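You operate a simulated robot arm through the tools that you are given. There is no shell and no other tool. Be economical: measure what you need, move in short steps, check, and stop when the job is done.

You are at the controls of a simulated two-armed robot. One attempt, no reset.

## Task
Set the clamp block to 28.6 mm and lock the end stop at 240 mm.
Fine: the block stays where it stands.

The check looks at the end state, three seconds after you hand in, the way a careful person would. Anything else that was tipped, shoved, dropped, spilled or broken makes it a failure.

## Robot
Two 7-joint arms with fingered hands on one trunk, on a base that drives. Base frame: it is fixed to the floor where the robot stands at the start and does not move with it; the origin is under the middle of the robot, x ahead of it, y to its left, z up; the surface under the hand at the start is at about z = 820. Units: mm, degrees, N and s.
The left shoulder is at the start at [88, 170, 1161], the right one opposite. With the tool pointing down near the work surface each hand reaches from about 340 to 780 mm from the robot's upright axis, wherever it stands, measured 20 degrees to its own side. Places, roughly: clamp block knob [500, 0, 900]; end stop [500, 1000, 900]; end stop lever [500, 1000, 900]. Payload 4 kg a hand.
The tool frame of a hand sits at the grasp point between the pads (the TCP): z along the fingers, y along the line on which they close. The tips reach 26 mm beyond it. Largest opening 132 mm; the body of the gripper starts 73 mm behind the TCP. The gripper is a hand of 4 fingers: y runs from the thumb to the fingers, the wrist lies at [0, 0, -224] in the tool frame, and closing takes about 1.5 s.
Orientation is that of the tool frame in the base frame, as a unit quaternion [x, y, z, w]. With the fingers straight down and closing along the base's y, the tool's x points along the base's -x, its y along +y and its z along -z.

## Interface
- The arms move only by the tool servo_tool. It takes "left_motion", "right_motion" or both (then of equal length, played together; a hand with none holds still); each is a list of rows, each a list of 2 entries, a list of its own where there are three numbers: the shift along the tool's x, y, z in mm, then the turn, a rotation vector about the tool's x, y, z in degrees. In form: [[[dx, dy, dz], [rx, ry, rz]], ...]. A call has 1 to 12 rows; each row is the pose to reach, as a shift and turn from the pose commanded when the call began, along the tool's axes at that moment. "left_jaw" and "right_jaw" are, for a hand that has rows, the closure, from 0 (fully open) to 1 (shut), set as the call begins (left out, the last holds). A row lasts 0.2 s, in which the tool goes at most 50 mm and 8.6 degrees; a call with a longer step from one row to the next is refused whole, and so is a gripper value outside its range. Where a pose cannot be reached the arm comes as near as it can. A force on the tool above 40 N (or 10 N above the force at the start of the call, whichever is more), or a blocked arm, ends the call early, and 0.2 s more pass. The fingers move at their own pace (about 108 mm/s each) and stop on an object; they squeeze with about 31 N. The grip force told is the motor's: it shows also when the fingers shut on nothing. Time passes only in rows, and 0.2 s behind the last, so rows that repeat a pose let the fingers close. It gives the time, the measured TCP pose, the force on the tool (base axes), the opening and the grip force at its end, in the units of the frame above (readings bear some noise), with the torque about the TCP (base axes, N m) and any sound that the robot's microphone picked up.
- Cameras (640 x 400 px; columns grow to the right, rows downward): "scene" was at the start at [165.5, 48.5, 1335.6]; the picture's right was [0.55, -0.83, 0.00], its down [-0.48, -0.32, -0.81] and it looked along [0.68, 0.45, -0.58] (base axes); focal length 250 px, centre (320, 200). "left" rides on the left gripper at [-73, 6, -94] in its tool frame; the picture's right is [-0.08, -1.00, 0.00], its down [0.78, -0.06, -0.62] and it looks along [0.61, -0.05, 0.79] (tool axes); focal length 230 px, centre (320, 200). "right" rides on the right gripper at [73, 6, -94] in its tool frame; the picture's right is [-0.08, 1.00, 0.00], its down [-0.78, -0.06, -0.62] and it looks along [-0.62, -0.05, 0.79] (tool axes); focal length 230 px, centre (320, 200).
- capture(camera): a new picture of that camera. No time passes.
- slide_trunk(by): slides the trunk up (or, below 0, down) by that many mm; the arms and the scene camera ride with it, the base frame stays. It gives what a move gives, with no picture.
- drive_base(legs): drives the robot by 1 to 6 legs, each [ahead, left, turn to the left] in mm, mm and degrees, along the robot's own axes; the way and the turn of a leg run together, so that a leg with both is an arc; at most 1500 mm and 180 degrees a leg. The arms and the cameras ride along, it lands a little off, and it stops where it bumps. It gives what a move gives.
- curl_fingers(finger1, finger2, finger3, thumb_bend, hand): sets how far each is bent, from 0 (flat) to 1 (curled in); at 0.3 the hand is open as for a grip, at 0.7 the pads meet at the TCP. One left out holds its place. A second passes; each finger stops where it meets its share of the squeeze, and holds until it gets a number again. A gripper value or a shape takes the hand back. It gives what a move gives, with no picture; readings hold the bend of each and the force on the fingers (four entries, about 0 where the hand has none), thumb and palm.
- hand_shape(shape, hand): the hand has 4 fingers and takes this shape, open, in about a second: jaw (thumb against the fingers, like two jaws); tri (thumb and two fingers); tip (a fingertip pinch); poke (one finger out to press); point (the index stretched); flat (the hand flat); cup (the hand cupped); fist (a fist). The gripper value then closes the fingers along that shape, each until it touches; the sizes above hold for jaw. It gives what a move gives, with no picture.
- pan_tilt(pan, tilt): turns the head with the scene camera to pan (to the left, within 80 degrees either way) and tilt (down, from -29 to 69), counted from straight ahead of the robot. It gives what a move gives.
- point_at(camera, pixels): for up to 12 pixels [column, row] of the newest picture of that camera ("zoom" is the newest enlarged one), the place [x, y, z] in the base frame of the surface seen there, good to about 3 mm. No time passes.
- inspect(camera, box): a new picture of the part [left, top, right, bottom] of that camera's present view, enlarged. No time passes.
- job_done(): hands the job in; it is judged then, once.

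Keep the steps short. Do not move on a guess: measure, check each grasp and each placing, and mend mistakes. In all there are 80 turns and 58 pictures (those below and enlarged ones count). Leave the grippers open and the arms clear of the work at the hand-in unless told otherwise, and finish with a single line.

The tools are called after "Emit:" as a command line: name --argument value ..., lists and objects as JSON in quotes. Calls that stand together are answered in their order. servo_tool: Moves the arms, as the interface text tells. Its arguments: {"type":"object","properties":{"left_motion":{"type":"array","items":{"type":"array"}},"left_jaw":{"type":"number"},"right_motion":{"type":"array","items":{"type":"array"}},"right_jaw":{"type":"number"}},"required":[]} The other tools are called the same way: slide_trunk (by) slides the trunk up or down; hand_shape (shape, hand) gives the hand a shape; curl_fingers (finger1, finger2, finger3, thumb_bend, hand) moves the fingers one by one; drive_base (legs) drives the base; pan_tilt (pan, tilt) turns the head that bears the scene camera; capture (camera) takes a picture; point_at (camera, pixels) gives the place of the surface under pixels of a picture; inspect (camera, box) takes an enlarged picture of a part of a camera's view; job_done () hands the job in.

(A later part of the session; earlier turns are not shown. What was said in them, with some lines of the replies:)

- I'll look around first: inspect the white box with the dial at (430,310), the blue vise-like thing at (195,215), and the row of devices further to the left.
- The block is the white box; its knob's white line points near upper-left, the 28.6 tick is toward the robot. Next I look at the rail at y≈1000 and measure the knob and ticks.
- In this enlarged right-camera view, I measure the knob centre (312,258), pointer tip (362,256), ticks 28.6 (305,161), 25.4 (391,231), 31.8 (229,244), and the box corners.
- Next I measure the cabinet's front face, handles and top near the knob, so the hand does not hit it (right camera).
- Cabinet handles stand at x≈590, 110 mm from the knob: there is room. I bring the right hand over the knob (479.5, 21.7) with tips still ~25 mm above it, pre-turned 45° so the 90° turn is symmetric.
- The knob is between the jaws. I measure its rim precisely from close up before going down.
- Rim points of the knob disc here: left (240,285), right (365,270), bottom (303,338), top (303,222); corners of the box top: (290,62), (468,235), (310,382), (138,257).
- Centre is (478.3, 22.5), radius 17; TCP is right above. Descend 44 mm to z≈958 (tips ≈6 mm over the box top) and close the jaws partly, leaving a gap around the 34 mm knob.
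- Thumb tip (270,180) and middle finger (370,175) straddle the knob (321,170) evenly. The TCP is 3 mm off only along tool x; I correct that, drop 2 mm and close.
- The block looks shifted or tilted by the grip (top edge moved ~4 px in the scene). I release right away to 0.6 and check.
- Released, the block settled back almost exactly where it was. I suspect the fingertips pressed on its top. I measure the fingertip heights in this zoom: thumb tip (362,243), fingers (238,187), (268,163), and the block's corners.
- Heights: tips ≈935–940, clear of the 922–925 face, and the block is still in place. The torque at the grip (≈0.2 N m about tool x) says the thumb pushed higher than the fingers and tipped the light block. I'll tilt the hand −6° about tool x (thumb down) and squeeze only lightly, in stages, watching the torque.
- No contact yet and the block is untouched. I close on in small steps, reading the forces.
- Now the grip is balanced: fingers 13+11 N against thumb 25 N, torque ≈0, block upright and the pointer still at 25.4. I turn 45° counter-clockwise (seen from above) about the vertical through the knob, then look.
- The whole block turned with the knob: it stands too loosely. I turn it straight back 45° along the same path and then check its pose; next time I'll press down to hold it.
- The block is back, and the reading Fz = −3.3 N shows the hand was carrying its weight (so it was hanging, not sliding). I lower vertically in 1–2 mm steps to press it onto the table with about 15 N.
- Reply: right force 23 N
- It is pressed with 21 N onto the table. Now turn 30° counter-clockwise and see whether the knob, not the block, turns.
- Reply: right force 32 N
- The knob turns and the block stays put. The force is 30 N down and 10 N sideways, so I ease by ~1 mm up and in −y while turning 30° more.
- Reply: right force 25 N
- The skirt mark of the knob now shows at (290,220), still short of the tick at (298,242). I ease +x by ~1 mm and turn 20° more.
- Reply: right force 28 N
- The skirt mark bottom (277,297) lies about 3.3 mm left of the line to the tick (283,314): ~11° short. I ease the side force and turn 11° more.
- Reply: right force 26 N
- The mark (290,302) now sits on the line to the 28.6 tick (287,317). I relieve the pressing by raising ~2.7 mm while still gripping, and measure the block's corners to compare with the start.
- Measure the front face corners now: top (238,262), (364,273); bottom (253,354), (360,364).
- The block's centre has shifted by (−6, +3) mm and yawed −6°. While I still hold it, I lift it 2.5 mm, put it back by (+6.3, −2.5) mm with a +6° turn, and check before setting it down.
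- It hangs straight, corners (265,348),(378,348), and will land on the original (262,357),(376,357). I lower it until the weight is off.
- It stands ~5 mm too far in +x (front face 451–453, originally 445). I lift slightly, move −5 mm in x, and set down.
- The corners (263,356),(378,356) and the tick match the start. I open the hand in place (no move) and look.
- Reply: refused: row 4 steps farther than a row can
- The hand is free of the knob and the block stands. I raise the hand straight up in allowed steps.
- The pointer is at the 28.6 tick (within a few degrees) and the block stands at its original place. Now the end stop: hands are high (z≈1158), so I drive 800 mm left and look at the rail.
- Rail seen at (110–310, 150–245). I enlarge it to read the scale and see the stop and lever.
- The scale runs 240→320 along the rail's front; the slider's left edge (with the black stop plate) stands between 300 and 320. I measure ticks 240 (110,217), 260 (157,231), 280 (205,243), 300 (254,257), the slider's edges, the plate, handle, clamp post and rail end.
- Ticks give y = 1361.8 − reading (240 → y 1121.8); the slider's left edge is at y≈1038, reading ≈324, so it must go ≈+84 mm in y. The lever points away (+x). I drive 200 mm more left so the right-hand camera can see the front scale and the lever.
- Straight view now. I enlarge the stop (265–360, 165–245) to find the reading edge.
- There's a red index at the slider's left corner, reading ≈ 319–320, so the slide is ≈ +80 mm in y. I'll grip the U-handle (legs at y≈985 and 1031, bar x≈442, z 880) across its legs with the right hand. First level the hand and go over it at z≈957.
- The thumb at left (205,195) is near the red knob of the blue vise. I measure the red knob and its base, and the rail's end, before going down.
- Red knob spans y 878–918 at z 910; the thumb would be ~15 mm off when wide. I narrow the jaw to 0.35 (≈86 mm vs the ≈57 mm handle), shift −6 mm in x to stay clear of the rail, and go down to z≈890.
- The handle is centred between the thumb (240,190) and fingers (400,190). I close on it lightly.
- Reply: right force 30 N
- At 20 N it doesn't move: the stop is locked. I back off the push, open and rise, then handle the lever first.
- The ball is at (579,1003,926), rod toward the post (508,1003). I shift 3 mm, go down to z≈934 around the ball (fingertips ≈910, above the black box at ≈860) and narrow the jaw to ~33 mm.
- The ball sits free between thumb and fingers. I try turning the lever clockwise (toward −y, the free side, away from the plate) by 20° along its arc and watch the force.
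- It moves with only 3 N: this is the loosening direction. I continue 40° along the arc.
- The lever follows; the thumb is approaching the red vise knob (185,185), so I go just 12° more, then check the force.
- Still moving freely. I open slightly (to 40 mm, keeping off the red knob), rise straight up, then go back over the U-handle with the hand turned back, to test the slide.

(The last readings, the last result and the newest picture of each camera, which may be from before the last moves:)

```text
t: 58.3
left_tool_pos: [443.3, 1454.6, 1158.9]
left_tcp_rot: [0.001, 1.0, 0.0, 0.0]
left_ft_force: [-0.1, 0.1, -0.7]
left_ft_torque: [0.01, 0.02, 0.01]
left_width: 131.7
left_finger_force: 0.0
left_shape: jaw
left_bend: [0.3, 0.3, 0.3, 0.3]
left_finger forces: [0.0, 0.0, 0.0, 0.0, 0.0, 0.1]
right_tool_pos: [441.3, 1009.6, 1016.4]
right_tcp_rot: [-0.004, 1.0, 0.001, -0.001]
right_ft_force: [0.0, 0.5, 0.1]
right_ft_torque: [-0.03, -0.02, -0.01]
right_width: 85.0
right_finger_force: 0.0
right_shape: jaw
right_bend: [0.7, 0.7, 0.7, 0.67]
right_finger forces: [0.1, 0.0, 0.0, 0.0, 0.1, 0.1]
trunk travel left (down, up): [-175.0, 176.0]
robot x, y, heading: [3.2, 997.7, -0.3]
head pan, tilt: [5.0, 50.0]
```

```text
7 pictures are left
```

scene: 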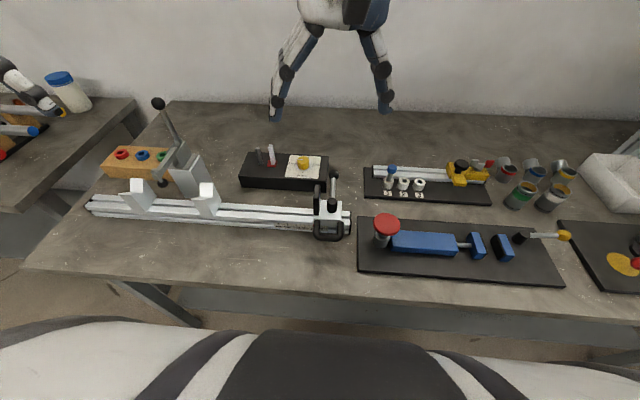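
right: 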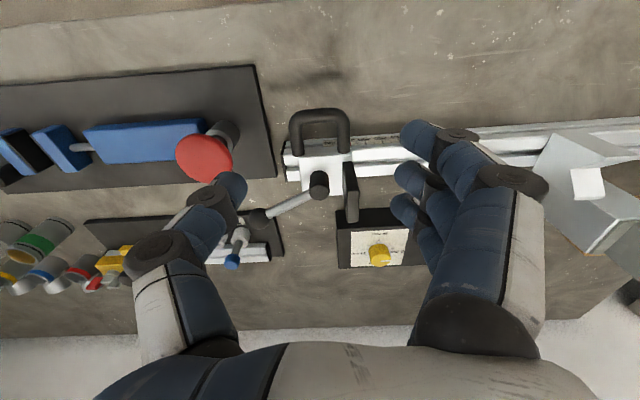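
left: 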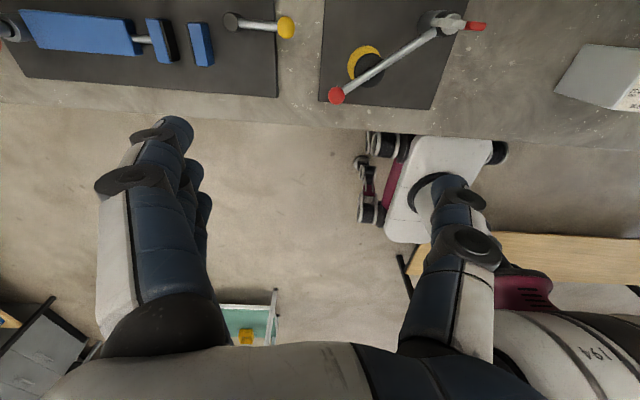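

The lever now points toward −y/+x (~70° turned). I lower around the handle again, close lightly, and try +6 mm.

Emit:
servo_tool --right_motion '[[[0, 0, 35], [0, 0, 0]], [[0, 0, 70], [0, 0, 0]], [[0, 0, 100], [0, 0, 0]], [[0, 0, 125], [0, 0, 0]], [[0, 0, 125], [0, 0, 0]], [[0, 0, 125], [0, 0, 0]]]'

Emit:
servo_tool --right_motion '[[[0, 0, 0], [0, 0, 0]], [[0, 0, 0], [0, 0, 0]], [[0, 0, 0], [0, 0, 0]], [[0, 0, 0], [0, 0, 0]]]' --right_jaw 0.58

Emit:
servo_tool --right_motion '[[[0, 3, 0], [0, 0, 0]], [[0, 6, 0], [0, 0, 0]], [[0, 6, 0], [0, 0, 0]]]'

```text
t: 59.7
left_tool_pos: [445.2, 1455.6, 1158.8]
left_tcp_rot: [0.001, 1.0, 0.0, 0.0]
left_ft_force: [0.5, -0.1, 0.6]
left_ft_torque: [0.0, 0.02, 0.03]
left_width: 132.0
left_finger_force: 0.1
left_shape: jaw
left_bend: [0.3, 0.3, 0.3, 0.3]
left_finger forces: [0.1, 0.0, 0.1, 0.1, 0.0, 0.0]
right_tool_pos: [441.7, 1009.2, 888.8]
right_tcp_rot: [-0.001, 1.0, 0.001, -0.001]
right_ft_force: [-0.8, -0.1, 0.8]
right_ft_torque: [-0.01, 0.02, -0.03]
right_width: 85.2
right_finger_force: 0.0
right_shape: jaw
right_bend: [0.7, 0.7, 0.7, 0.67]
right_finger forces: [0.0, 0.1, 0.0, 0.0, 0.1, 0.0]
trunk travel left (down, up): [-175.0, 176.0]
robot x, y, heading: [6.0, 995.1, -0.0]
head pan, tilt: [5.0, 50.0]
```

```text
t: 60.7
left_tool_pos: [445.0, 1453.7, 1159.8]
left_tcp_rot: [0.0, 1.0, 0.0, 0.0]
left_ft_force: [0.5, -0.1, -0.1]
left_ft_torque: [0.0, -0.01, 0.02]
left_width: 131.7
left_finger_force: 0.1
left_shape: jaw
left_bend: [0.3, 0.3, 0.3, 0.3]
left_finger forces: [0.0, 0.0, 0.0, 0.0, 0.0, 0.0]
right_tool_pos: [441.4, 1008.7, 888.8]
right_tcp_rot: [-0.001, 1.0, 0.001, -0.001]
right_ft_force: [-0.7, 0.4, 0.0]
right_ft_torque: [0.01, 0.04, 0.03]
right_width: 56.5
right_finger_force: 0.1
right_shape: jaw
right_bend: [0.73, 0.73, 0.73, 0.7]
right_finger forces: [0.1, 0.0, 0.4, 0.1, 0.0, 0.0]
trunk travel left (down, up): [-175.0, 176.0]
robot x, y, heading: [3.2, 995.7, -0.1]
head pan, tilt: [5.0, 50.0]
```

```text
t: 61.5
left_tool_pos: [444.2, 1454.9, 1159.4]
left_tcp_rot: [0.001, 1.0, 0.0, 0.001]
left_ft_force: [-0.4, -0.3, -0.3]
left_ft_torque: [-0.04, -0.04, -0.04]
left_width: 131.8
left_finger_force: 0.0
left_shape: jaw
left_bend: [0.3, 0.3, 0.3, 0.3]
left_finger forces: [0.0, 0.0, 0.1, 0.1, 0.1, 0.0]
right_tool_pos: [441.5, 1014.4, 890.8]
right_tcp_rot: [-0.001, 1.0, 0.001, -0.001]
right_ft_force: [-1.4, -4.9, -0.5]
right_ft_torque: [-0.08, 0.04, -0.05]
right_width: 59.6
right_finger_force: 0.0
right_shape: jaw
right_bend: [0.73, 0.73, 0.73, 0.7]
right_finger forces: [0.0, 0.0, 0.0, 0.1, 3.7, 0.1]
trunk travel left (down, up): [-175.0, 176.0]
robot x, y, heading: [2.9, 993.7, -0.2]
head pan, tilt: [5.0, 50.0]
```

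Only 5 N by the thumb; it may be sliding. I push 16 mm more in +y and read the force.

Emit:
servo_tool --right_motion '[[[0, 4, 0], [0, 0, 0]], [[0, 8, 0], [0, 0, 0]], [[0, 12, 0], [0, 0, 0]], [[0, 16, 0], [0, 0, 0]], [[0, 16, 0], [0, 0, 0]]]'

```text
t: 62.7
left_tool_pos: [443.8, 1454.8, 1158.7]
left_tcp_rot: [0.0, 1.0, -0.001, -0.001]
left_ft_force: [0.1, 0.1, -0.1]
left_ft_torque: [-0.04, -0.03, 0.0]
left_width: 131.8
left_finger_force: 0.1
left_shape: jaw
left_bend: [0.3, 0.3, 0.3, 0.3]
left_finger forces: [0.0, 0.0, 0.0, 0.1, 0.0, 0.0]
right_tool_pos: [445.4, 1030.5, 894.2]
right_tcp_rot: [0.006, 1.0, 0.008, -0.001]
right_ft_force: [-9.1, -3.8, -1.4]
right_ft_torque: [0.01, 0.18, -0.38]
right_width: 61.2
right_finger_force: 0.0
right_shape: jaw
right_bend: [0.73, 0.73, 0.73, 0.7]
right_finger forces: [0.0, 0.0, 0.0, 0.1, 8.0, 0.1]
trunk travel left (down, up): [-175.0, 176.0]
robot x, y, heading: [6.5, 997.2, 0.0]
head pan, tilt: [5.0, 50.0]
```

The hand moved 16 mm; sideways force −9 N in x is odd, so I look to see whether the slider follows.

Emit:
inspect --camera "scene" --box '[250, 170, 370, 254]'

```text
4.76 times, centred on (310, 212) of scene
```

zoom: 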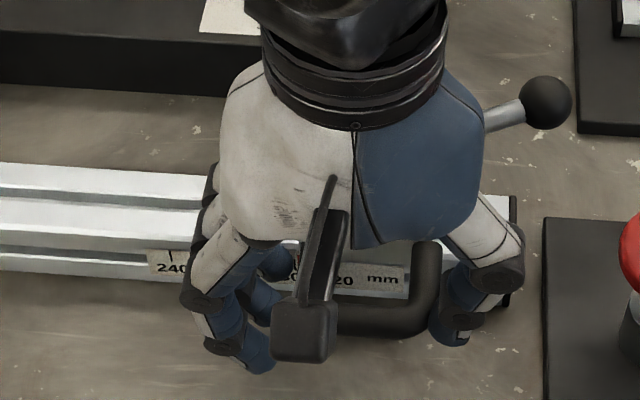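

The handle moved from column 346 to 338 px, ≈19 mm: the stop slides. I shift 3 mm toward the robot to ease the rubbing and push 48 mm further.

Emit:
servo_tool --right_motion '[[[3, 0, 0], [0, 0, 0]], [[3, 6, 0], [0, 0, 0]], [[3, 12, 0], [0, 0, 0]], [[3, 18, 0], [0, 0, 0]], [[3, 24, 0], [0, 0, 0]], [[3, 30, 0], [0, 0, 0]], [[3, 36, 0], [0, 0, 0]], [[3, 42, 0], [0, 0, 0]], [[3, 48, 0], [0, 0, 0]], [[3, 48, 0], [0, 0, 0]]]'

Emit:
inspect --camera "scene" --box '[240, 180, 330, 244]'

```text
t: 65.1
left_tool_pos: [443.6, 1453.9, 1159.4]
left_tcp_rot: [0.001, 1.0, 0.001, 0.001]
left_ft_force: [-0.3, -0.3, -0.3]
left_ft_torque: [0.0, 0.02, 0.01]
left_width: 131.9
left_finger_force: 0.0
left_shape: jaw
left_bend: [0.3, 0.3, 0.3, 0.3]
left_finger forces: [0.1, 0.1, 0.0, 0.1, 0.0, 0.1]
right_tool_pos: [465.7, 1073.4, 916.0]
right_tcp_rot: [0.037, 0.999, 0.039, 0.001]
right_ft_force: [-0.8, 1.6, 0.6]
right_ft_torque: [0.01, 0.02, 0.01]
right_width: 56.4
right_finger_force: 0.2
right_shape: jaw
right_bend: [0.73, 0.73, 0.73, 0.7]
right_finger forces: [0.0, 0.0, 0.1, 0.1, 0.1, 0.0]
trunk travel left (down, up): [-175.0, 176.0]
robot x, y, heading: [2.2, 991.2, -0.1]
head pan, tilt: [5.0, 50.0]
stopped in row 10 (right hand): the arm was blocked; the commanded pose is now the measured one
```

```text
6.25 times, centred on (285, 212) of scene
```

zoom: 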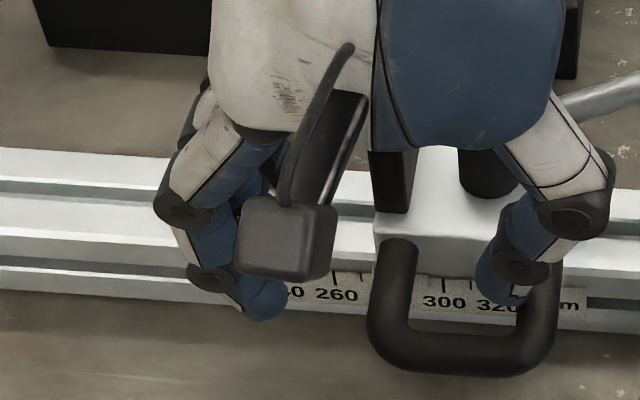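

The right arm hit its reach limit and rose off; the stop now reads ≈273. I lift the hand clear and drive 150 mm left so the push is in easy reach.

Emit:
servo_tool --right_motion '[[[0, 0, -25], [0, 0, 0]], [[0, 0, -60], [0, 0, 0]], [[0, 0, -100], [0, 0, 0]], [[0, 0, -100], [0, 0, 0]]]'

Emit:
drive_base --legs '[[0, 150, 0]]'

```text
t: 66.1
left_tool_pos: [444.9, 1455.7, 1158.1]
left_tcp_rot: [0.001, 1.0, 0.0, 0.0]
left_ft_force: [-0.3, 0.8, -0.1]
left_ft_torque: [0.0, 0.02, 0.03]
left_width: 131.7
left_finger_force: 0.0
left_shape: jaw
left_bend: [0.3, 0.3, 0.3, 0.3]
left_finger forces: [0.0, 0.1, 0.0, 0.0, 0.0, 0.0]
right_tool_pos: [463.3, 1065.2, 1011.2]
right_tcp_rot: [0.034, 0.999, 0.036, 0.001]
right_ft_force: [0.9, 0.6, -1.1]
right_ft_torque: [0.0, -0.01, 0.01]
right_width: 56.0
right_finger_force: 0.1
right_shape: jaw
right_bend: [0.73, 0.73, 0.73, 0.7]
right_finger forces: [0.0, 0.1, 0.0, 0.0, 0.0, 0.0]
trunk travel left (down, up): [-175.0, 176.0]
robot x, y, heading: [5.4, 991.8, 0.1]
head pan, tilt: [5.0, 50.0]
```

```text
t: 68.0
left_tool_pos: [445.7, 1599.8, 1158.3]
left_tcp_rot: [0.002, 1.0, 0.0, 0.0]
left_ft_force: [0.0, 0.4, 0.3]
left_ft_torque: [0.0, -0.01, 0.02]
left_width: 131.7
left_finger_force: 0.1
left_shape: jaw
left_bend: [0.3, 0.3, 0.3, 0.3]
left_finger forces: [0.1, 0.1, 0.0, 0.0, 0.1, 0.0]
right_tool_pos: [462.6, 1210.1, 1011.3]
right_tcp_rot: [0.035, 0.999, 0.037, 0.001]
right_ft_force: [0.5, 0.2, 0.0]
right_ft_torque: [0.01, -0.02, 0.01]
right_width: 56.3
right_finger_force: 0.2
right_shape: jaw
right_bend: [0.73, 0.73, 0.73, 0.7]
right_finger forces: [0.0, 0.0, 0.1, 0.0, 0.0, 0.0]
trunk travel left (down, up): [-175.0, 176.0]
robot x, y, heading: [3.9, 1143.8, -0.3]
head pan, tilt: [5.0, 50.0]
```

I measure the handle, red index side and the tick positions from the last enlarged picture (stop unmoved since then): legs (385,330), (545,325); ticks 260 (334,277), 300 (443,284).

Emit:
point_at --camera "zoom" --pixels '[[383, 330], [545, 325], [460, 365], [334, 276], [443, 284], [376, 238], [385, 205], [374, 262]]'

```text
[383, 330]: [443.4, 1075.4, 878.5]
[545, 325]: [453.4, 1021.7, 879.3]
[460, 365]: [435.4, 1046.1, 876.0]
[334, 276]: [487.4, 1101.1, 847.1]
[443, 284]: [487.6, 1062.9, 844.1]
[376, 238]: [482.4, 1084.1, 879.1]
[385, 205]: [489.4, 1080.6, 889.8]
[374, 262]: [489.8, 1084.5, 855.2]
```

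The handle's centre is now at y≈1053 and the stop reads ≈274; 34 mm remain. I level the hand, move over the handle (438,1053), then descend.

Emit:
servo_tool --right_motion '[[[3, -35, -3], [2.1, 0, -2]], [[6, -75, -6], [4.2, 0.1, -4]], [[10, -115, -9], [4.2, 0.1, -4]], [[12.6, -150, -11.7], [4.2, 0.1, -4]], [[12.6, -157.8, -11.7], [4.2, 0.1, -4]], [[12.6, -157.8, -11.7], [4.2, 0.1, -4]]]' --right_jaw 0.35

```text
t: 69.4
left_tool_pos: [445.8, 1599.3, 1158.8]
left_tcp_rot: [0.002, 1.0, 0.0, 0.0]
left_ft_force: [-0.4, 0.6, -0.3]
left_ft_torque: [0.0, -0.02, 0.02]
left_width: 132.2
left_finger_force: 0.0
left_shape: jaw
left_bend: [0.3, 0.3, 0.3, 0.3]
left_finger forces: [0.1, 0.1, 0.0, 0.0, 0.0, 0.0]
right_tool_pos: [436.6, 1051.3, 1012.1]
right_tcp_rot: [0.0, 1.0, 0.0, 0.0]
right_ft_force: [1.1, -0.2, 0.0]
right_ft_torque: [0.02, -0.01, -0.03]
right_width: 85.6
right_finger_force: 0.1
right_shape: jaw
right_bend: [0.7, 0.7, 0.7, 0.67]
right_finger forces: [0.0, 0.1, 0.0, 0.0, 0.0, 0.0]
trunk travel left (down, up): [-175.0, 176.0]
robot x, y, heading: [2.2, 1143.1, 0.1]
head pan, tilt: [5.0, 50.0]
```

Descend to z≈888, close to ~56 mm around the handle, then push 26 mm in +y.

Emit:
servo_tool --right_motion '[[[0, 0, 35], [0, 0, 0]], [[0, 0, 70], [0, 0, 0]], [[0, 0, 100], [0, 0, 0]], [[0, 0, 124], [0, 0, 0]], [[0, 0, 124], [0, 0, 0]], [[0, 0, 124], [0, 0, 0]]]'

Emit:
servo_tool --right_motion '[[[0, 0, 0], [0, 0, 0]], [[0, 0, 0], [0, 0, 0]], [[0, 0, 0], [0, 0, 0]], [[0, 0, 0], [0, 0, 0]]]' --right_jaw 0.58

Emit:
servo_tool --right_motion '[[[0, 5, 0], [0, 0, 0]], [[0, 10, 0], [0, 0, 0]], [[0, 15, 0], [0, 0, 0]], [[0, 20, 0], [0, 0, 0]], [[0, 26, 0], [0, 0, 0]], [[0, 26, 0], [0, 0, 0]]]'

Emit:
inspect --camera "scene" --box '[270, 180, 360, 244]'

```text
t: 70.8
left_tool_pos: [446.0, 1600.6, 1158.4]
left_tcp_rot: [0.002, 1.0, 0.0, 0.0]
left_ft_force: [-0.3, -0.2, 0.0]
left_ft_torque: [0.04, 0.01, 0.01]
left_width: 132.0
left_finger_force: 0.1
left_shape: jaw
left_bend: [0.3, 0.3, 0.3, 0.3]
left_finger forces: [0.0, 0.0, 0.0, 0.0, 0.1, 0.0]
right_tool_pos: [439.6, 1053.1, 887.9]
right_tcp_rot: [0.0, 1.0, -0.001, 0.0]
right_ft_force: [-0.3, 1.0, 0.3]
right_ft_torque: [-0.02, -0.01, -0.01]
right_width: 85.6
right_finger_force: 0.0
right_shape: jaw
right_bend: [0.7, 0.7, 0.7, 0.67]
right_finger forces: [0.0, 0.0, 0.0, 0.1, 0.0, 0.1]
trunk travel left (down, up): [-175.0, 176.0]
robot x, y, heading: [7.3, 1138.4, -0.2]
head pan, tilt: [5.0, 50.0]
```

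```text
t: 71.8
left_tool_pos: [446.2, 1599.4, 1158.2]
left_tcp_rot: [0.002, 1.0, 0.0, 0.0]
left_ft_force: [-0.7, -0.5, 0.1]
left_ft_torque: [0.01, 0.04, -0.02]
left_width: 131.5
left_finger_force: 0.0
left_shape: jaw
left_bend: [0.3, 0.3, 0.3, 0.3]
left_finger forces: [0.0, 0.0, 0.1, 0.0, 0.1, 0.1]
right_tool_pos: [439.9, 1050.9, 889.0]
right_tcp_rot: [0.001, 1.0, 0.0, 0.0]
right_ft_force: [0.1, 1.0, 0.0]
right_ft_torque: [-0.04, 0.01, 0.0]
right_width: 56.2
right_finger_force: 0.1
right_shape: jaw
right_bend: [0.73, 0.73, 0.73, 0.7]
right_finger forces: [0.0, 0.1, 0.5, 0.0, 0.1, 0.1]
trunk travel left (down, up): [-175.0, 176.0]
robot x, y, heading: [4.0, 1142.6, -0.5]
head pan, tilt: [5.0, 50.0]
```

```text
t: 73.2
left_tool_pos: [445.1, 1599.3, 1159.1]
left_tcp_rot: [0.002, 1.0, 0.001, 0.0]
left_ft_force: [0.4, -0.9, -0.5]
left_ft_torque: [0.02, -0.02, -0.03]
left_width: 132.0
left_finger_force: 0.1
left_shape: jaw
left_bend: [0.3, 0.3, 0.3, 0.3]
left_finger forces: [0.0, 0.1, 0.0, 0.0, 0.0, 0.0]
right_tool_pos: [441.3, 1078.7, 887.6]
right_tcp_rot: [0.0, 1.0, -0.001, -0.001]
right_ft_force: [-3.5, -3.4, 1.1]
right_ft_torque: [-0.07, 0.1, -0.15]
right_width: 60.4
right_finger_force: 0.1
right_shape: jaw
right_bend: [0.73, 0.73, 0.73, 0.7]
right_finger forces: [0.1, 0.0, 0.0, 0.0, 5.1, 0.0]
trunk travel left (down, up): [-175.0, 176.0]
robot x, y, heading: [4.5, 1140.8, -0.4]
head pan, tilt: [5.0, 50.0]
```

```text
6.25 times, centred on (315, 212) of scene
```

zoom: 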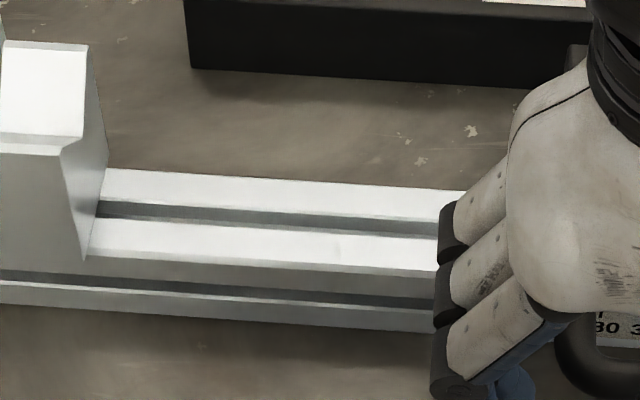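

The view had shifted with the robot. From this zoom I still measure the handle's left leg (565,345), its corner (575,385), and the tick "280" near (603,314).

Emit:
point_at --camera "zoom" --pixels '[[562, 350], [575, 378], [590, 330], [603, 314], [600, 390], [630, 392], [618, 325]]'

```text
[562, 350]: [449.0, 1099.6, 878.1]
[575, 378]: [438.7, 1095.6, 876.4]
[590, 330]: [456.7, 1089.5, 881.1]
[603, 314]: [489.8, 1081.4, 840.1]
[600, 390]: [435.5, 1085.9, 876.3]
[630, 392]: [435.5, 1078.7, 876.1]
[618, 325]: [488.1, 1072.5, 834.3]
```

The handle's left side is at y≈1101 (was ≈1079): the stop reads ≈252. I push 10 mm more, then take an enlarged look around the new place (columns 340–420).

Emit:
servo_tool --right_motion '[[[0, 4, 0], [0, 0, 0]], [[0, 8, 0], [0, 0, 0]], [[0, 10, 0], [0, 0, 0]], [[0, 10, 0], [0, 0, 0]]]'

Emit:
servo_tool --right_motion '[[[0, -3, 0], [0, 0, 0]], [[0, -3, -20], [0, 0, 0]], [[0, -3, -60], [0, 0, 0]], [[0, -3, -110], [0, 0, 0]], [[0, -45, -150], [0, 0, 0]], [[0, -90, -150], [0, 0, 0]], [[0, -110, -150], [0, 0, 0]], [[0, -110, -150], [0, 0, 0]]]' --right_jaw 0.45

Emit:
inspect --camera "scene" --box '[340, 176, 430, 240]'

```text
t: 74.2
left_tool_pos: [445.9, 1600.0, 1159.3]
left_tcp_rot: [0.002, 1.0, 0.001, -0.001]
left_ft_force: [0.0, -0.2, 0.7]
left_ft_torque: [0.01, 0.0, 0.05]
left_width: 131.9
left_finger_force: 0.1
left_shape: jaw
left_bend: [0.3, 0.3, 0.3, 0.3]
left_finger forces: [0.0, 0.1, 0.0, 0.0, 0.1, 0.0]
right_tool_pos: [438.5, 1088.8, 889.0]
right_tcp_rot: [0.0, 1.0, 0.0, 0.0]
right_ft_force: [-3.3, -3.4, 0.5]
right_ft_torque: [-0.06, 0.06, -0.12]
right_width: 60.3
right_finger_force: 0.1
right_shape: jaw
right_bend: [0.73, 0.73, 0.73, 0.7]
right_finger forces: [0.0, 0.0, 0.0, 0.0, 5.3, 0.1]
trunk travel left (down, up): [-175.0, 176.0]
robot x, y, heading: [2.0, 1139.4, -0.3]
head pan, tilt: [5.0, 50.0]
```

```text
refused: row 5 steps farther than a row can; nothing moved
```

```text
6.25 times, centred on (385, 208) of scene
```

zoom: 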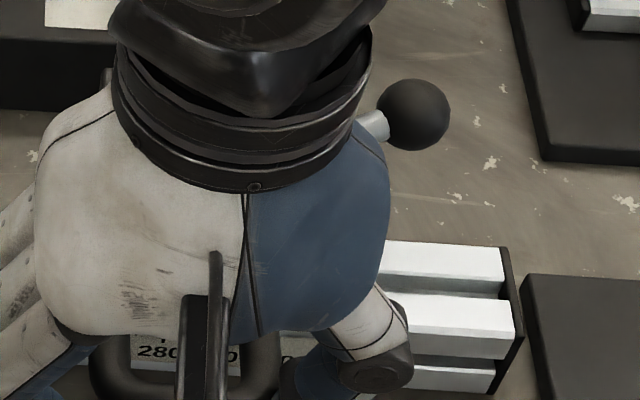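

A step was too long so the hand is still there. From this zoom I measure handle edges (92,372), (105,360), right outer (278,360), tick 280 (162,337) and the lever ball.

Emit:
point_at --camera "zoom" --pixels '[[93, 370], [105, 365], [120, 365], [255, 365], [277, 360], [162, 338], [200, 398], [415, 115], [390, 125], [108, 75], [290, 390]]'

```text
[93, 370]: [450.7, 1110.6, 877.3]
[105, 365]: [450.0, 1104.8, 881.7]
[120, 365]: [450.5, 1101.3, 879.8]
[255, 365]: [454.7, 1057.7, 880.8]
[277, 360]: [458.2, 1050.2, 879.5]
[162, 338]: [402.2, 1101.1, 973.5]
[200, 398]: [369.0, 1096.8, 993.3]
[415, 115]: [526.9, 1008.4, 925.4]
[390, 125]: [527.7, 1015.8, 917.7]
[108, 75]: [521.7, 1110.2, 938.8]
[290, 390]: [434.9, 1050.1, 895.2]
```

Handle centre is at y≈1080.5 vs ≈1007.2 at the start: ~73 mm moved, reading ≈ 246. I back off, rise, and move the hand aside in −y to read the scale with a clear view (3 pictures left).

Emit:
servo_tool --right_motion '[[[0, -4, 0], [0, 0, 0]], [[0, -4, 0], [0, 0, 0]], [[0, -4, -20], [0, 0, 0]], [[0, -4, -60], [0, 0, 0]], [[0, -4, -105], [0, 0, 0]], [[0, -14, -150], [0, 0, 0]], [[0, -55, -160], [0, 0, 0]], [[0, -100, -160], [0, 0, 0]], [[0, -140, -160], [0, 0, 0]], [[0, -150, -160], [0, 0, 0]]]' --right_jaw 0.45

```text
t: 76.4
left_tool_pos: [445.0, 1599.7, 1158.6]
left_tcp_rot: [0.002, 1.0, 0.0, 0.0]
left_ft_force: [0.6, 0.1, 0.0]
left_ft_torque: [-0.01, 0.01, 0.0]
left_width: 131.7
left_finger_force: 0.1
left_shape: jaw
left_bend: [0.3, 0.3, 0.3, 0.3]
left_finger forces: [0.0, 0.0, 0.1, 0.1, 0.0, 0.1]
right_tool_pos: [440.1, 939.2, 1047.9]
right_tcp_rot: [0.0, 1.0, 0.001, 0.001]
right_ft_force: [-0.4, -0.2, -0.7]
right_ft_torque: [-0.02, -0.02, 0.03]
right_width: 71.8
right_finger_force: 0.1
right_shape: jaw
right_bend: [0.72, 0.72, 0.72, 0.7]
right_finger forces: [0.1, 0.0, 0.1, 0.0, 0.1, 0.0]
trunk travel left (down, up): [-175.0, 176.0]
robot x, y, heading: [4.2, 1142.7, -0.2]
head pan, tilt: [5.0, 50.0]
```

Hand aside. One enlarged picture of the stop: columns 325–405, rows 190–245.

Emit:
inspect --camera "scene" --box '[325, 192, 405, 242]'

Emit:
point_at --camera "zoom" --pixels '[[200, 330], [220, 240], [260, 240], [320, 120], [400, 60], [420, 200], [300, 380], [380, 380]]'

```text
8.00 times, centred on (365, 217) of scene
```

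zoom: 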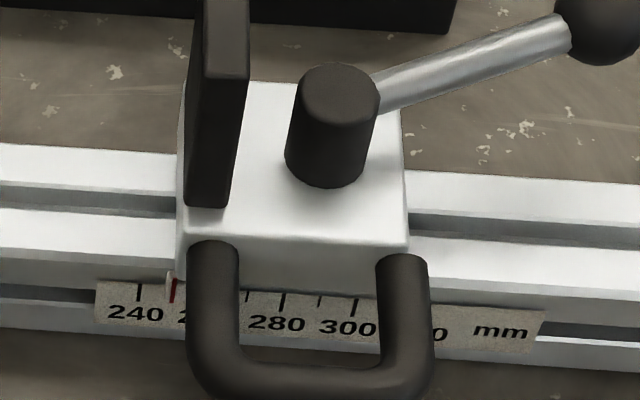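

```text
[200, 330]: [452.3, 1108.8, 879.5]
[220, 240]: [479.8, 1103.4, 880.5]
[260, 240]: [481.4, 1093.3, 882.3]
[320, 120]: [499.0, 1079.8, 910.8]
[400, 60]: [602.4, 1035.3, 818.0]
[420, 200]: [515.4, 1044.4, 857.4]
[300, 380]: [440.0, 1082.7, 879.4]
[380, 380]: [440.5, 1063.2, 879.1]
```

Clear reading: red index at column 173, 240 tick at 139, scale 3.57 px/mm → reading 249.5. I need 9.4 mm more. I return by the same path to the earlier pushing pose (jaw 0.58) and go 9.4 mm beyond it.

Emit:
servo_tool --right_motion '[[[0, 45, 0], [0, 0, 0]], [[0, 90, 0], [0, 0, 0]], [[0, 135, 5], [0, 0, 0]], [[0, 146, 30], [0, 0, 0]], [[0, 146, 70], [0, 0, 0]], [[0, 146, 110], [0, 0, 0]], [[0, 146, 145], [0, 0, 0]], [[0, 146, 160], [0, 0, 0]], [[0, 146, 160], [0, 0, 0]]]' --right_jaw 0.45

Emit:
servo_tool --right_motion '[[[0, 0, 0], [0, 0, 0]], [[0, 0, 0], [0, 0, 0]], [[0, 4, 0], [0, 0, 0]], [[0, 8, 0], [0, 0, 0]], [[0, 11, 0], [0, 0, 0]], [[0, 13.4, 0], [0, 0, 0]], [[0, 13.4, 0], [0, 0, 0]], [[0, 13.4, 0], [0, 0, 0]]]' --right_jaw 0.58

```text
t: 78.4
left_tool_pos: [445.9, 1599.1, 1159.0]
left_tcp_rot: [0.002, 1.0, 0.0, 0.0]
left_ft_force: [-0.4, -0.5, -0.6]
left_ft_torque: [0.0, 0.04, -0.01]
left_width: 131.6
left_finger_force: 0.0
left_shape: jaw
left_bend: [0.3, 0.3, 0.3, 0.3]
left_finger forces: [0.1, 0.0, 0.0, 0.1, 0.0, 0.0]
right_tool_pos: [437.1, 1085.7, 886.8]
right_tcp_rot: [0.0, 1.0, 0.0, -0.001]
right_ft_force: [0.0, -1.0, 1.4]
right_ft_torque: [0.03, 0.03, 0.02]
right_width: 71.7
right_finger_force: 0.1
right_shape: jaw
right_bend: [0.72, 0.72, 0.72, 0.7]
right_finger forces: [0.1, 0.0, 0.0, 0.1, 0.0, 0.0]
trunk travel left (down, up): [-175.0, 176.0]
robot x, y, heading: [2.5, 1142.1, -0.1]
head pan, tilt: [5.0, 50.0]
```

```text
t: 80.2
left_tool_pos: [445.9, 1601.0, 1158.1]
left_tcp_rot: [0.002, 1.0, 0.001, 0.0]
left_ft_force: [0.4, -0.3, 0.0]
left_ft_torque: [0.01, 0.0, 0.0]
left_width: 132.0
left_finger_force: 0.1
left_shape: jaw
left_bend: [0.3, 0.3, 0.3, 0.3]
left_finger forces: [0.1, 0.0, 0.0, 0.0, 0.0, 0.1]
right_tool_pos: [437.1, 1099.2, 887.5]
right_tcp_rot: [0.0, 1.0, 0.0, 0.0]
right_ft_force: [-3.3, -5.1, -3.0]
right_ft_torque: [0.01, 0.06, -0.14]
right_width: 60.5
right_finger_force: 0.0
right_shape: jaw
right_bend: [0.73, 0.73, 0.73, 0.7]
right_finger forces: [0.1, 0.0, 0.0, 0.0, 5.7, 0.1]
trunk travel left (down, up): [-175.0, 176.0]
robot x, y, heading: [2.2, 1140.7, -0.3]
head pan, tilt: [5.0, 50.0]
```

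Same force, moved 9.4 mm further. Now I back off, rise to z≈1015, and go over the lever ball (≈532,1017), turning the hand 70° to match the lever.

Emit:
servo_tool --right_motion '[[[0, -4, 0], [0, 0, 0]], [[0, -4, 0], [0, 0, 0]], [[0, -4, -20], [0, 0, 0]], [[0, -4, -60], [0, 0, 0]], [[0, -4, -100], [0, 0, 0]], [[0, -10, -128], [0, 0, 0]], [[0, -10, -128], [0, 0, 0]]]' --right_jaw 0.45

Emit:
servo_tool --right_motion '[[[-5, -8, 0], [0, 0, 8]], [[-15, -16, 0], [0, 0, 16]], [[-27, -24, 0], [0, 0, 24]], [[-39, -32, 0], [0, 0, 32]], [[-51, -40, 0], [0, 0, 40]], [[-63, -48, 0], [0, 0, 48]], [[-75, -56, 0], [0, 0, 56]], [[-87, -64, 0], [0, 0, 64]], [[-94, -72, 0], [0, 0, 70]], [[-94, -72, 0], [0, 0, 70]]]' --right_jaw 0.55

```text
t: 81.8
left_tool_pos: [446.3, 1599.8, 1158.9]
left_tcp_rot: [0.002, 1.0, 0.0, 0.0]
left_ft_force: [-0.6, -0.3, 1.0]
left_ft_torque: [-0.01, 0.02, 0.0]
left_width: 131.7
left_finger_force: 0.2
left_shape: jaw
left_bend: [0.3, 0.3, 0.3, 0.3]
left_finger forces: [0.1, 0.1, 0.0, 0.0, 0.0, 0.0]
right_tool_pos: [440.7, 1089.5, 1017.1]
right_tcp_rot: [0.0, 1.0, 0.0, -0.001]
right_ft_force: [0.3, -0.3, 0.1]
right_ft_torque: [0.03, -0.02, -0.01]
right_width: 72.2
right_finger_force: 0.0
right_shape: jaw
right_bend: [0.72, 0.72, 0.72, 0.7]
right_finger forces: [0.1, 0.0, 0.0, 0.1, 0.1, 0.1]
trunk travel left (down, up): [-175.0, 176.0]
robot x, y, heading: [5.7, 1139.3, -0.2]
head pan, tilt: [5.0, 50.0]
```

```text
t: 84.0
left_tool_pos: [446.7, 1600.5, 1158.4]
left_tcp_rot: [0.002, 1.0, 0.0, 0.0]
left_ft_force: [0.1, -0.8, -0.8]
left_ft_torque: [0.01, 0.0, 0.02]
left_width: 131.7
left_finger_force: 0.1
left_shape: jaw
left_bend: [0.3, 0.3, 0.3, 0.3]
left_finger forces: [0.0, 0.0, 0.0, 0.0, 0.0, 0.0]
right_tool_pos: [533.7, 1017.7, 1015.2]
right_tcp_rot: [0.574, 0.819, 0.0, 0.0]
right_ft_force: [-0.2, 0.3, 0.4]
right_ft_torque: [0.01, 0.02, -0.03]
right_width: 60.2
right_finger_force: 0.1
right_shape: jaw
right_bend: [0.73, 0.73, 0.73, 0.7]
right_finger forces: [0.0, 0.0, 0.1, 0.1, 0.1, 0.0]
trunk travel left (down, up): [-175.0, 176.0]
robot x, y, heading: [1.6, 1139.0, -0.2]
head pan, tilt: [5.0, 50.0]
```

One enlarged picture now to check the reading before locking (columns 310–390, rows 190–240).

Emit:
inspect --camera "scene" --box '[315, 190, 395, 240]'

Emit:
point_at --camera "zoom" --pixels '[[345, 120], [600, 40], [560, 60], [500, 80], [620, 60]]'

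```text
8.00 times, centred on (355, 215) of scene
```

zoom: 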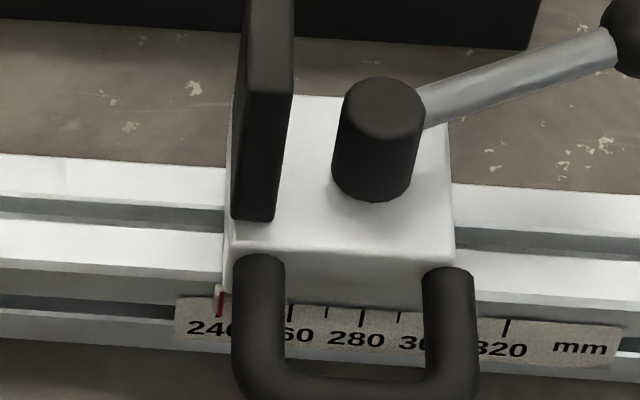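

```text
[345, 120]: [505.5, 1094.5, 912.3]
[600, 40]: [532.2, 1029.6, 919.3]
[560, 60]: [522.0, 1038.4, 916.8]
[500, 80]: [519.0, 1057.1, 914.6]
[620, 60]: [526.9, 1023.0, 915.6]
```

The red index (220) lies exactly where the 240 tick is (260 at 291, 280 at 362 → 240 at 220). Reading 240. Now descend around the ball and narrow the jaw.

Emit:
servo_tool --right_motion '[[[0, 0, 25], [0, 0, 0]], [[0, 0, 50], [0, 0, 0]], [[0, 0, 70], [0, 0, 0]], [[0, 0, 80], [0, 0, 0]], [[0, 0, 80], [0, 0, 0]]]'

Emit:
servo_tool --right_motion '[[[0, 0, 0], [0, 0, 0]], [[0, 0, 0], [0, 0, 0]], [[0, 0, 0], [0, 0, 0]], [[0, 0, 0], [0, 0, 0]]]' --right_jaw 0.78

```text
t: 85.2
left_tool_pos: [445.4, 1599.6, 1159.0]
left_tcp_rot: [0.002, 1.0, 0.0, 0.001]
left_ft_force: [0.0, 0.4, -0.3]
left_ft_torque: [-0.04, -0.01, 0.01]
left_width: 132.2
left_finger_force: 0.1
left_shape: jaw
left_bend: [0.3, 0.3, 0.3, 0.3]
left_finger forces: [0.0, 0.0, 0.0, 0.0, 0.0, 0.1]
right_tool_pos: [532.7, 1018.9, 935.3]
right_tcp_rot: [0.574, 0.819, -0.001, 0.0]
right_ft_force: [-0.5, 0.9, -0.4]
right_ft_torque: [0.0, 0.01, 0.0]
right_width: 59.9
right_finger_force: 0.0
right_shape: jaw
right_bend: [0.73, 0.73, 0.73, 0.7]
right_finger forces: [0.1, 0.0, 0.1, 0.1, 0.0, 0.1]
trunk travel left (down, up): [-175.0, 176.0]
robot x, y, heading: [4.1, 1141.7, -0.3]
head pan, tilt: [5.0, 50.0]
```

```text
t: 86.2
left_tool_pos: [446.1, 1599.5, 1158.3]
left_tcp_rot: [0.002, 1.0, 0.0, 0.001]
left_ft_force: [0.1, -0.5, 0.6]
left_ft_torque: [-0.01, 0.03, 0.0]
left_width: 131.7
left_finger_force: 0.0
left_shape: jaw
left_bend: [0.3, 0.3, 0.3, 0.3]
left_finger forces: [0.0, 0.0, 0.0, 0.1, 0.0, 0.0]
right_tool_pos: [534.8, 1017.7, 934.5]
right_tcp_rot: [0.574, 0.819, 0.0, 0.0]
right_ft_force: [0.7, 0.3, 0.2]
right_ft_torque: [0.02, -0.01, 0.0]
right_width: 29.9
right_finger_force: 0.1
right_shape: jaw
right_bend: [0.73, 0.73, 0.73, 0.7]
right_finger forces: [0.0, 0.3, 0.0, 0.0, 0.0, 0.0]
trunk travel left (down, up): [-175.0, 176.0]
robot x, y, heading: [6.0, 1137.9, -0.1]
head pan, tilt: [5.0, 50.0]
```

The jaw straddles the ball. I turn the lever back counter-clockwise 40° along its arc.

Emit:
servo_tool --right_motion '[[[0.67, 9.6, 0], [0, 0, -8]], [[2.67, 19, 0], [0, 0, -16]], [[5.97, 28.1, 0], [0, 0, -24]], [[10.5, 36.6, 0], [0, 0, -32]], [[16.1, 44.4, 0], [0, 0, -40]], [[16.1, 44.4, 0], [0, 0, -40]]]'

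```text
t: 87.6
left_tool_pos: [446.0, 1599.5, 1160.3]
left_tcp_rot: [0.002, 1.0, 0.0, 0.0]
left_ft_force: [0.4, -0.3, 0.2]
left_ft_torque: [-0.01, 0.01, 0.01]
left_width: 131.8
left_finger_force: 0.1
left_shape: jaw
left_bend: [0.3, 0.3, 0.3, 0.3]
left_finger forces: [0.1, 0.1, 0.1, 0.1, 0.0, 0.0]
right_tool_pos: [570.2, 1045.9, 935.3]
right_tcp_rot: [0.258, 0.966, -0.001, 0.001]
right_ft_force: [-2.9, -0.2, 0.1]
right_ft_torque: [-0.02, 0.04, -0.01]
right_width: 30.4
right_finger_force: 0.1
right_shape: jaw
right_bend: [0.73, 0.73, 0.73, 0.7]
right_finger forces: [0.1, 0.0, 0.0, 0.1, 1.7, 0.0]
trunk travel left (down, up): [-175.0, 176.0]
robot x, y, heading: [1.3, 1138.1, -0.1]
head pan, tilt: [5.0, 50.0]
```

Lever follows with ~3 N. Another 32° to bring it back to where it was locked.

Emit:
servo_tool --right_motion '[[[0.67, 9.6, 0], [0, 0, -8]], [[2.67, 19, 0], [0, 0, -16]], [[5.97, 28.1, 0], [0, 0, -24]], [[10.5, 36.6, 0], [0, 0, -32]], [[10.5, 36.6, 0], [0, 0, -32]]]'

```text
t: 88.8
left_tool_pos: [446.1, 1598.7, 1158.8]
left_tcp_rot: [0.002, 1.0, 0.0, 0.0]
left_ft_force: [1.1, 0.0, 1.4]
left_ft_torque: [0.0, 0.0, -0.01]
left_width: 132.0
left_finger_force: 0.1
left_shape: jaw
left_bend: [0.3, 0.3, 0.3, 0.3]
left_finger forces: [0.0, 0.0, 0.0, 0.1, 0.0, 0.0]
right_tool_pos: [580.2, 1084.2, 935.2]
right_tcp_rot: [-0.019, 1.0, 0.0, 0.0]
right_ft_force: [0.1, -1.8, 0.3]
right_ft_torque: [-0.07, -0.01, -0.02]
right_width: 30.1
right_finger_force: 0.0
right_shape: jaw
right_bend: [0.73, 0.73, 0.73, 0.7]
right_finger forces: [0.0, 0.0, 0.1, 0.1, 2.0, 0.1]
trunk travel left (down, up): [-175.0, 176.0]
robot x, y, heading: [5.5, 1139.8, -0.3]
head pan, tilt: [5.0, 50.0]
```

Still only 2 N; the ball lags the thumb by ~4 mm, so it's just short of the old locked position. I push 8 mm more in small steps and watch for the end stop.

Emit:
servo_tool --right_motion '[[[0, 2, 0], [0, 0, 0]], [[0, 4, 0], [0, 0, 0]], [[0, 6, 0], [0, 0, 0]], [[0, 8, 0], [0, 0, 0]], [[0, 8, 0], [0, 0, 0]]]'

```text
t: 90.0
left_tool_pos: [445.6, 1600.6, 1159.0]
left_tcp_rot: [0.001, 1.0, 0.001, 0.0]
left_ft_force: [0.7, 0.4, -0.5]
left_ft_torque: [0.0, 0.0, 0.01]
left_width: 131.8
left_finger_force: 0.0
left_shape: jaw
left_bend: [0.3, 0.3, 0.3, 0.3]
left_finger forces: [0.0, 0.0, 0.0, 0.0, 0.0, 0.0]
right_tool_pos: [580.0, 1092.2, 935.2]
right_tcp_rot: [-0.018, 1.0, -0.001, 0.0]
right_ft_force: [1.6, -4.6, 0.4]
right_ft_torque: [-0.08, -0.01, 0.02]
right_width: 31.2
right_finger_force: 0.1
right_shape: jaw
right_bend: [0.73, 0.73, 0.73, 0.7]
right_finger forces: [0.1, 0.0, 0.0, 0.0, 3.4, 0.1]
trunk travel left (down, up): [-175.0, 176.0]
robot x, y, heading: [4.6, 1138.8, -0.4]
head pan, tilt: [5.0, 50.0]
```

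Force up to 4.6 N. A further 5 mm to tell if it's the stop.

Emit:
servo_tool --right_motion '[[[0, 2, 0], [0, 0, 0]], [[0, 4, 0], [0, 0, 0]], [[0, 5, 0], [0, 0, 0]], [[0, 5, 0], [0, 0, 0]]]'

```text
t: 91.0
left_tool_pos: [445.7, 1598.9, 1159.8]
left_tcp_rot: [0.002, 1.0, 0.001, 0.0]
left_ft_force: [0.1, -0.2, -0.4]
left_ft_torque: [-0.01, 0.0, 0.0]
left_width: 131.6
left_finger_force: 0.0
left_shape: jaw
left_bend: [0.3, 0.3, 0.3, 0.3]
left_finger forces: [0.0, 0.0, 0.1, 0.1, 0.0, 0.0]
right_tool_pos: [578.7, 1098.2, 935.8]
right_tcp_rot: [-0.018, 1.0, 0.001, 0.0]
right_ft_force: [1.2, -8.0, 4.2]
right_ft_torque: [-0.24, -0.01, 0.0]
right_width: 33.9
right_finger_force: 0.0
right_shape: jaw
right_bend: [0.73, 0.73, 0.73, 0.7]
right_finger forces: [0.0, 0.0, 0.0, 0.0, 7.3, 0.1]
trunk travel left (down, up): [-175.0, 176.0]
robot x, y, heading: [4.9, 1139.5, -0.1]
head pan, tilt: [5.0, 50.0]
```

The thumb now gives (opening 31→34 mm) at 8 N: the lever is at its end stop. I back off 8 mm, open a little, rise straight up and move away to the right.

Emit:
servo_tool --right_motion '[[[0, -4, 0], [0, 0, 0]], [[0, -8, 0], [0, 0, 0]], [[0, -8, 0], [0, 0, 0]], [[0, -8, 0], [0, 0, 0]], [[0, -8, -15], [0, 0, 0]], [[0, -8, -45], [0, 0, 0]], [[0, -8, -90], [0, 0, 0]], [[0, -8, -135], [0, 0, 0]], [[0, -8, -180], [0, 0, 0]], [[0, -45, -210], [0, 0, 0]], [[0, -90, -220], [0, 0, 0]], [[0, -110, -220], [0, 0, 0]]]' --right_jaw 0.6

```text
t: 93.6
left_tool_pos: [445.1, 1598.7, 1159.5]
left_tcp_rot: [0.002, 1.0, 0.0, 0.001]
left_ft_force: [0.7, -0.2, 0.5]
left_ft_torque: [-0.01, -0.03, 0.03]
left_width: 131.7
left_finger_force: 0.1
left_shape: jaw
left_bend: [0.3, 0.3, 0.3, 0.3]
left_finger forces: [0.0, 0.1, 0.0, 0.0, 0.0, 0.0]
right_tool_pos: [581.6, 986.3, 1155.0]
right_tcp_rot: [-0.018, 1.0, 0.0, 0.0]
right_ft_force: [0.7, 0.0, -0.2]
right_ft_torque: [0.01, 0.06, -0.01]
right_width: 52.7
right_finger_force: 0.1
right_shape: jaw
right_bend: [0.73, 0.73, 0.73, 0.7]
right_finger forces: [0.0, 0.0, 0.1, 0.0, 0.1, 0.0]
trunk travel left (down, up): [-175.0, 176.0]
robot x, y, heading: [7.2, 1137.7, -0.1]
head pan, tilt: [5.0, 50.0]
```

Last picture: the stop with scale and lever, (315–411, 174–234 px).

Emit:
inspect --camera "scene" --box '[311, 172, 407, 234]'

Emit:
point_at --camera "zoom" --pixels '[[240, 355], [317, 370], [350, 50], [340, 20], [330, 100], [310, 180], [320, 190]]'

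```text
6.45 times, centred on (359, 203) of scene
```

zoom: 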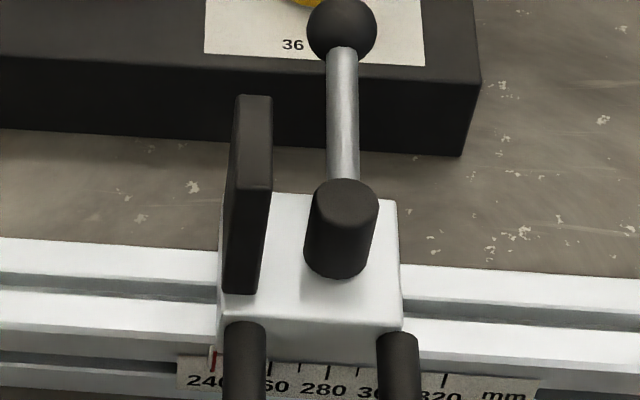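

```text
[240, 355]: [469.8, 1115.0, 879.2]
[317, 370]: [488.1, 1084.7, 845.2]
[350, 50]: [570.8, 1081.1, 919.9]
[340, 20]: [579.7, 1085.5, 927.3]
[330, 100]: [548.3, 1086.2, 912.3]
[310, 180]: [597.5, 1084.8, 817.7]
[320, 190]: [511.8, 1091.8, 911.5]
```

The red index (213) coincides with 240 (280 at 329, 320 at 445 → 240 at 213), and the lever is back in its locked direction (+x, at its stop). I open the right hand fully, well clear, and finish.

Emit:
servo_tool --right_motion '[[[0, 0, -10], [0, 0, 0]], [[0, 0, -20], [0, 0, 0]], [[0, 0, -20], [0, 0, 0]], [[0, 0, -20], [0, 0, 0]], [[0, 0, -20], [0, 0, 0]]]' --right_jaw 0

Emit:
job_done

```text
t: 94.8
left_tool_pos: [445.9, 1598.6, 1157.4]
left_tcp_rot: [0.002, 1.0, 0.0, 0.0]
left_ft_force: [-1.3, 1.0, 1.3]
left_ft_torque: [0.0, 0.0, -0.02]
left_width: 131.6
left_finger_force: 0.1
left_shape: jaw
left_bend: [0.3, 0.3, 0.3, 0.3]
left_finger forces: [0.0, 0.1, 0.0, 0.0, 0.0, 0.1]
right_tool_pos: [581.2, 985.0, 1175.6]
right_tcp_rot: [-0.018, 1.0, 0.0, 0.0]
right_ft_force: [-0.8, 0.2, -0.1]
right_ft_torque: [-0.02, 0.02, 0.02]
right_width: 131.9
right_finger_force: 0.0
right_shape: jaw
right_bend: [0.3, 0.3, 0.3, 0.3]
right_finger forces: [0.1, 0.0, 0.0, 0.0, 0.0, 0.1]
trunk travel left (down, up): [-175.0, 176.0]
robot x, y, heading: [4.5, 1136.8, 0.1]
head pan, tilt: [5.0, 50.0]
```

```text
The job is handed in.
```

Handed in: the clamp dial is on the 28.6 mm tick but about 4° past it (roughly 0.15 mm); the block was tipped, lifted and turned while I worked, and I set it back to within about 3 mm of its start; the end stop reads 240 mm with its lever back at the locked end, though I did not push-test the lock.
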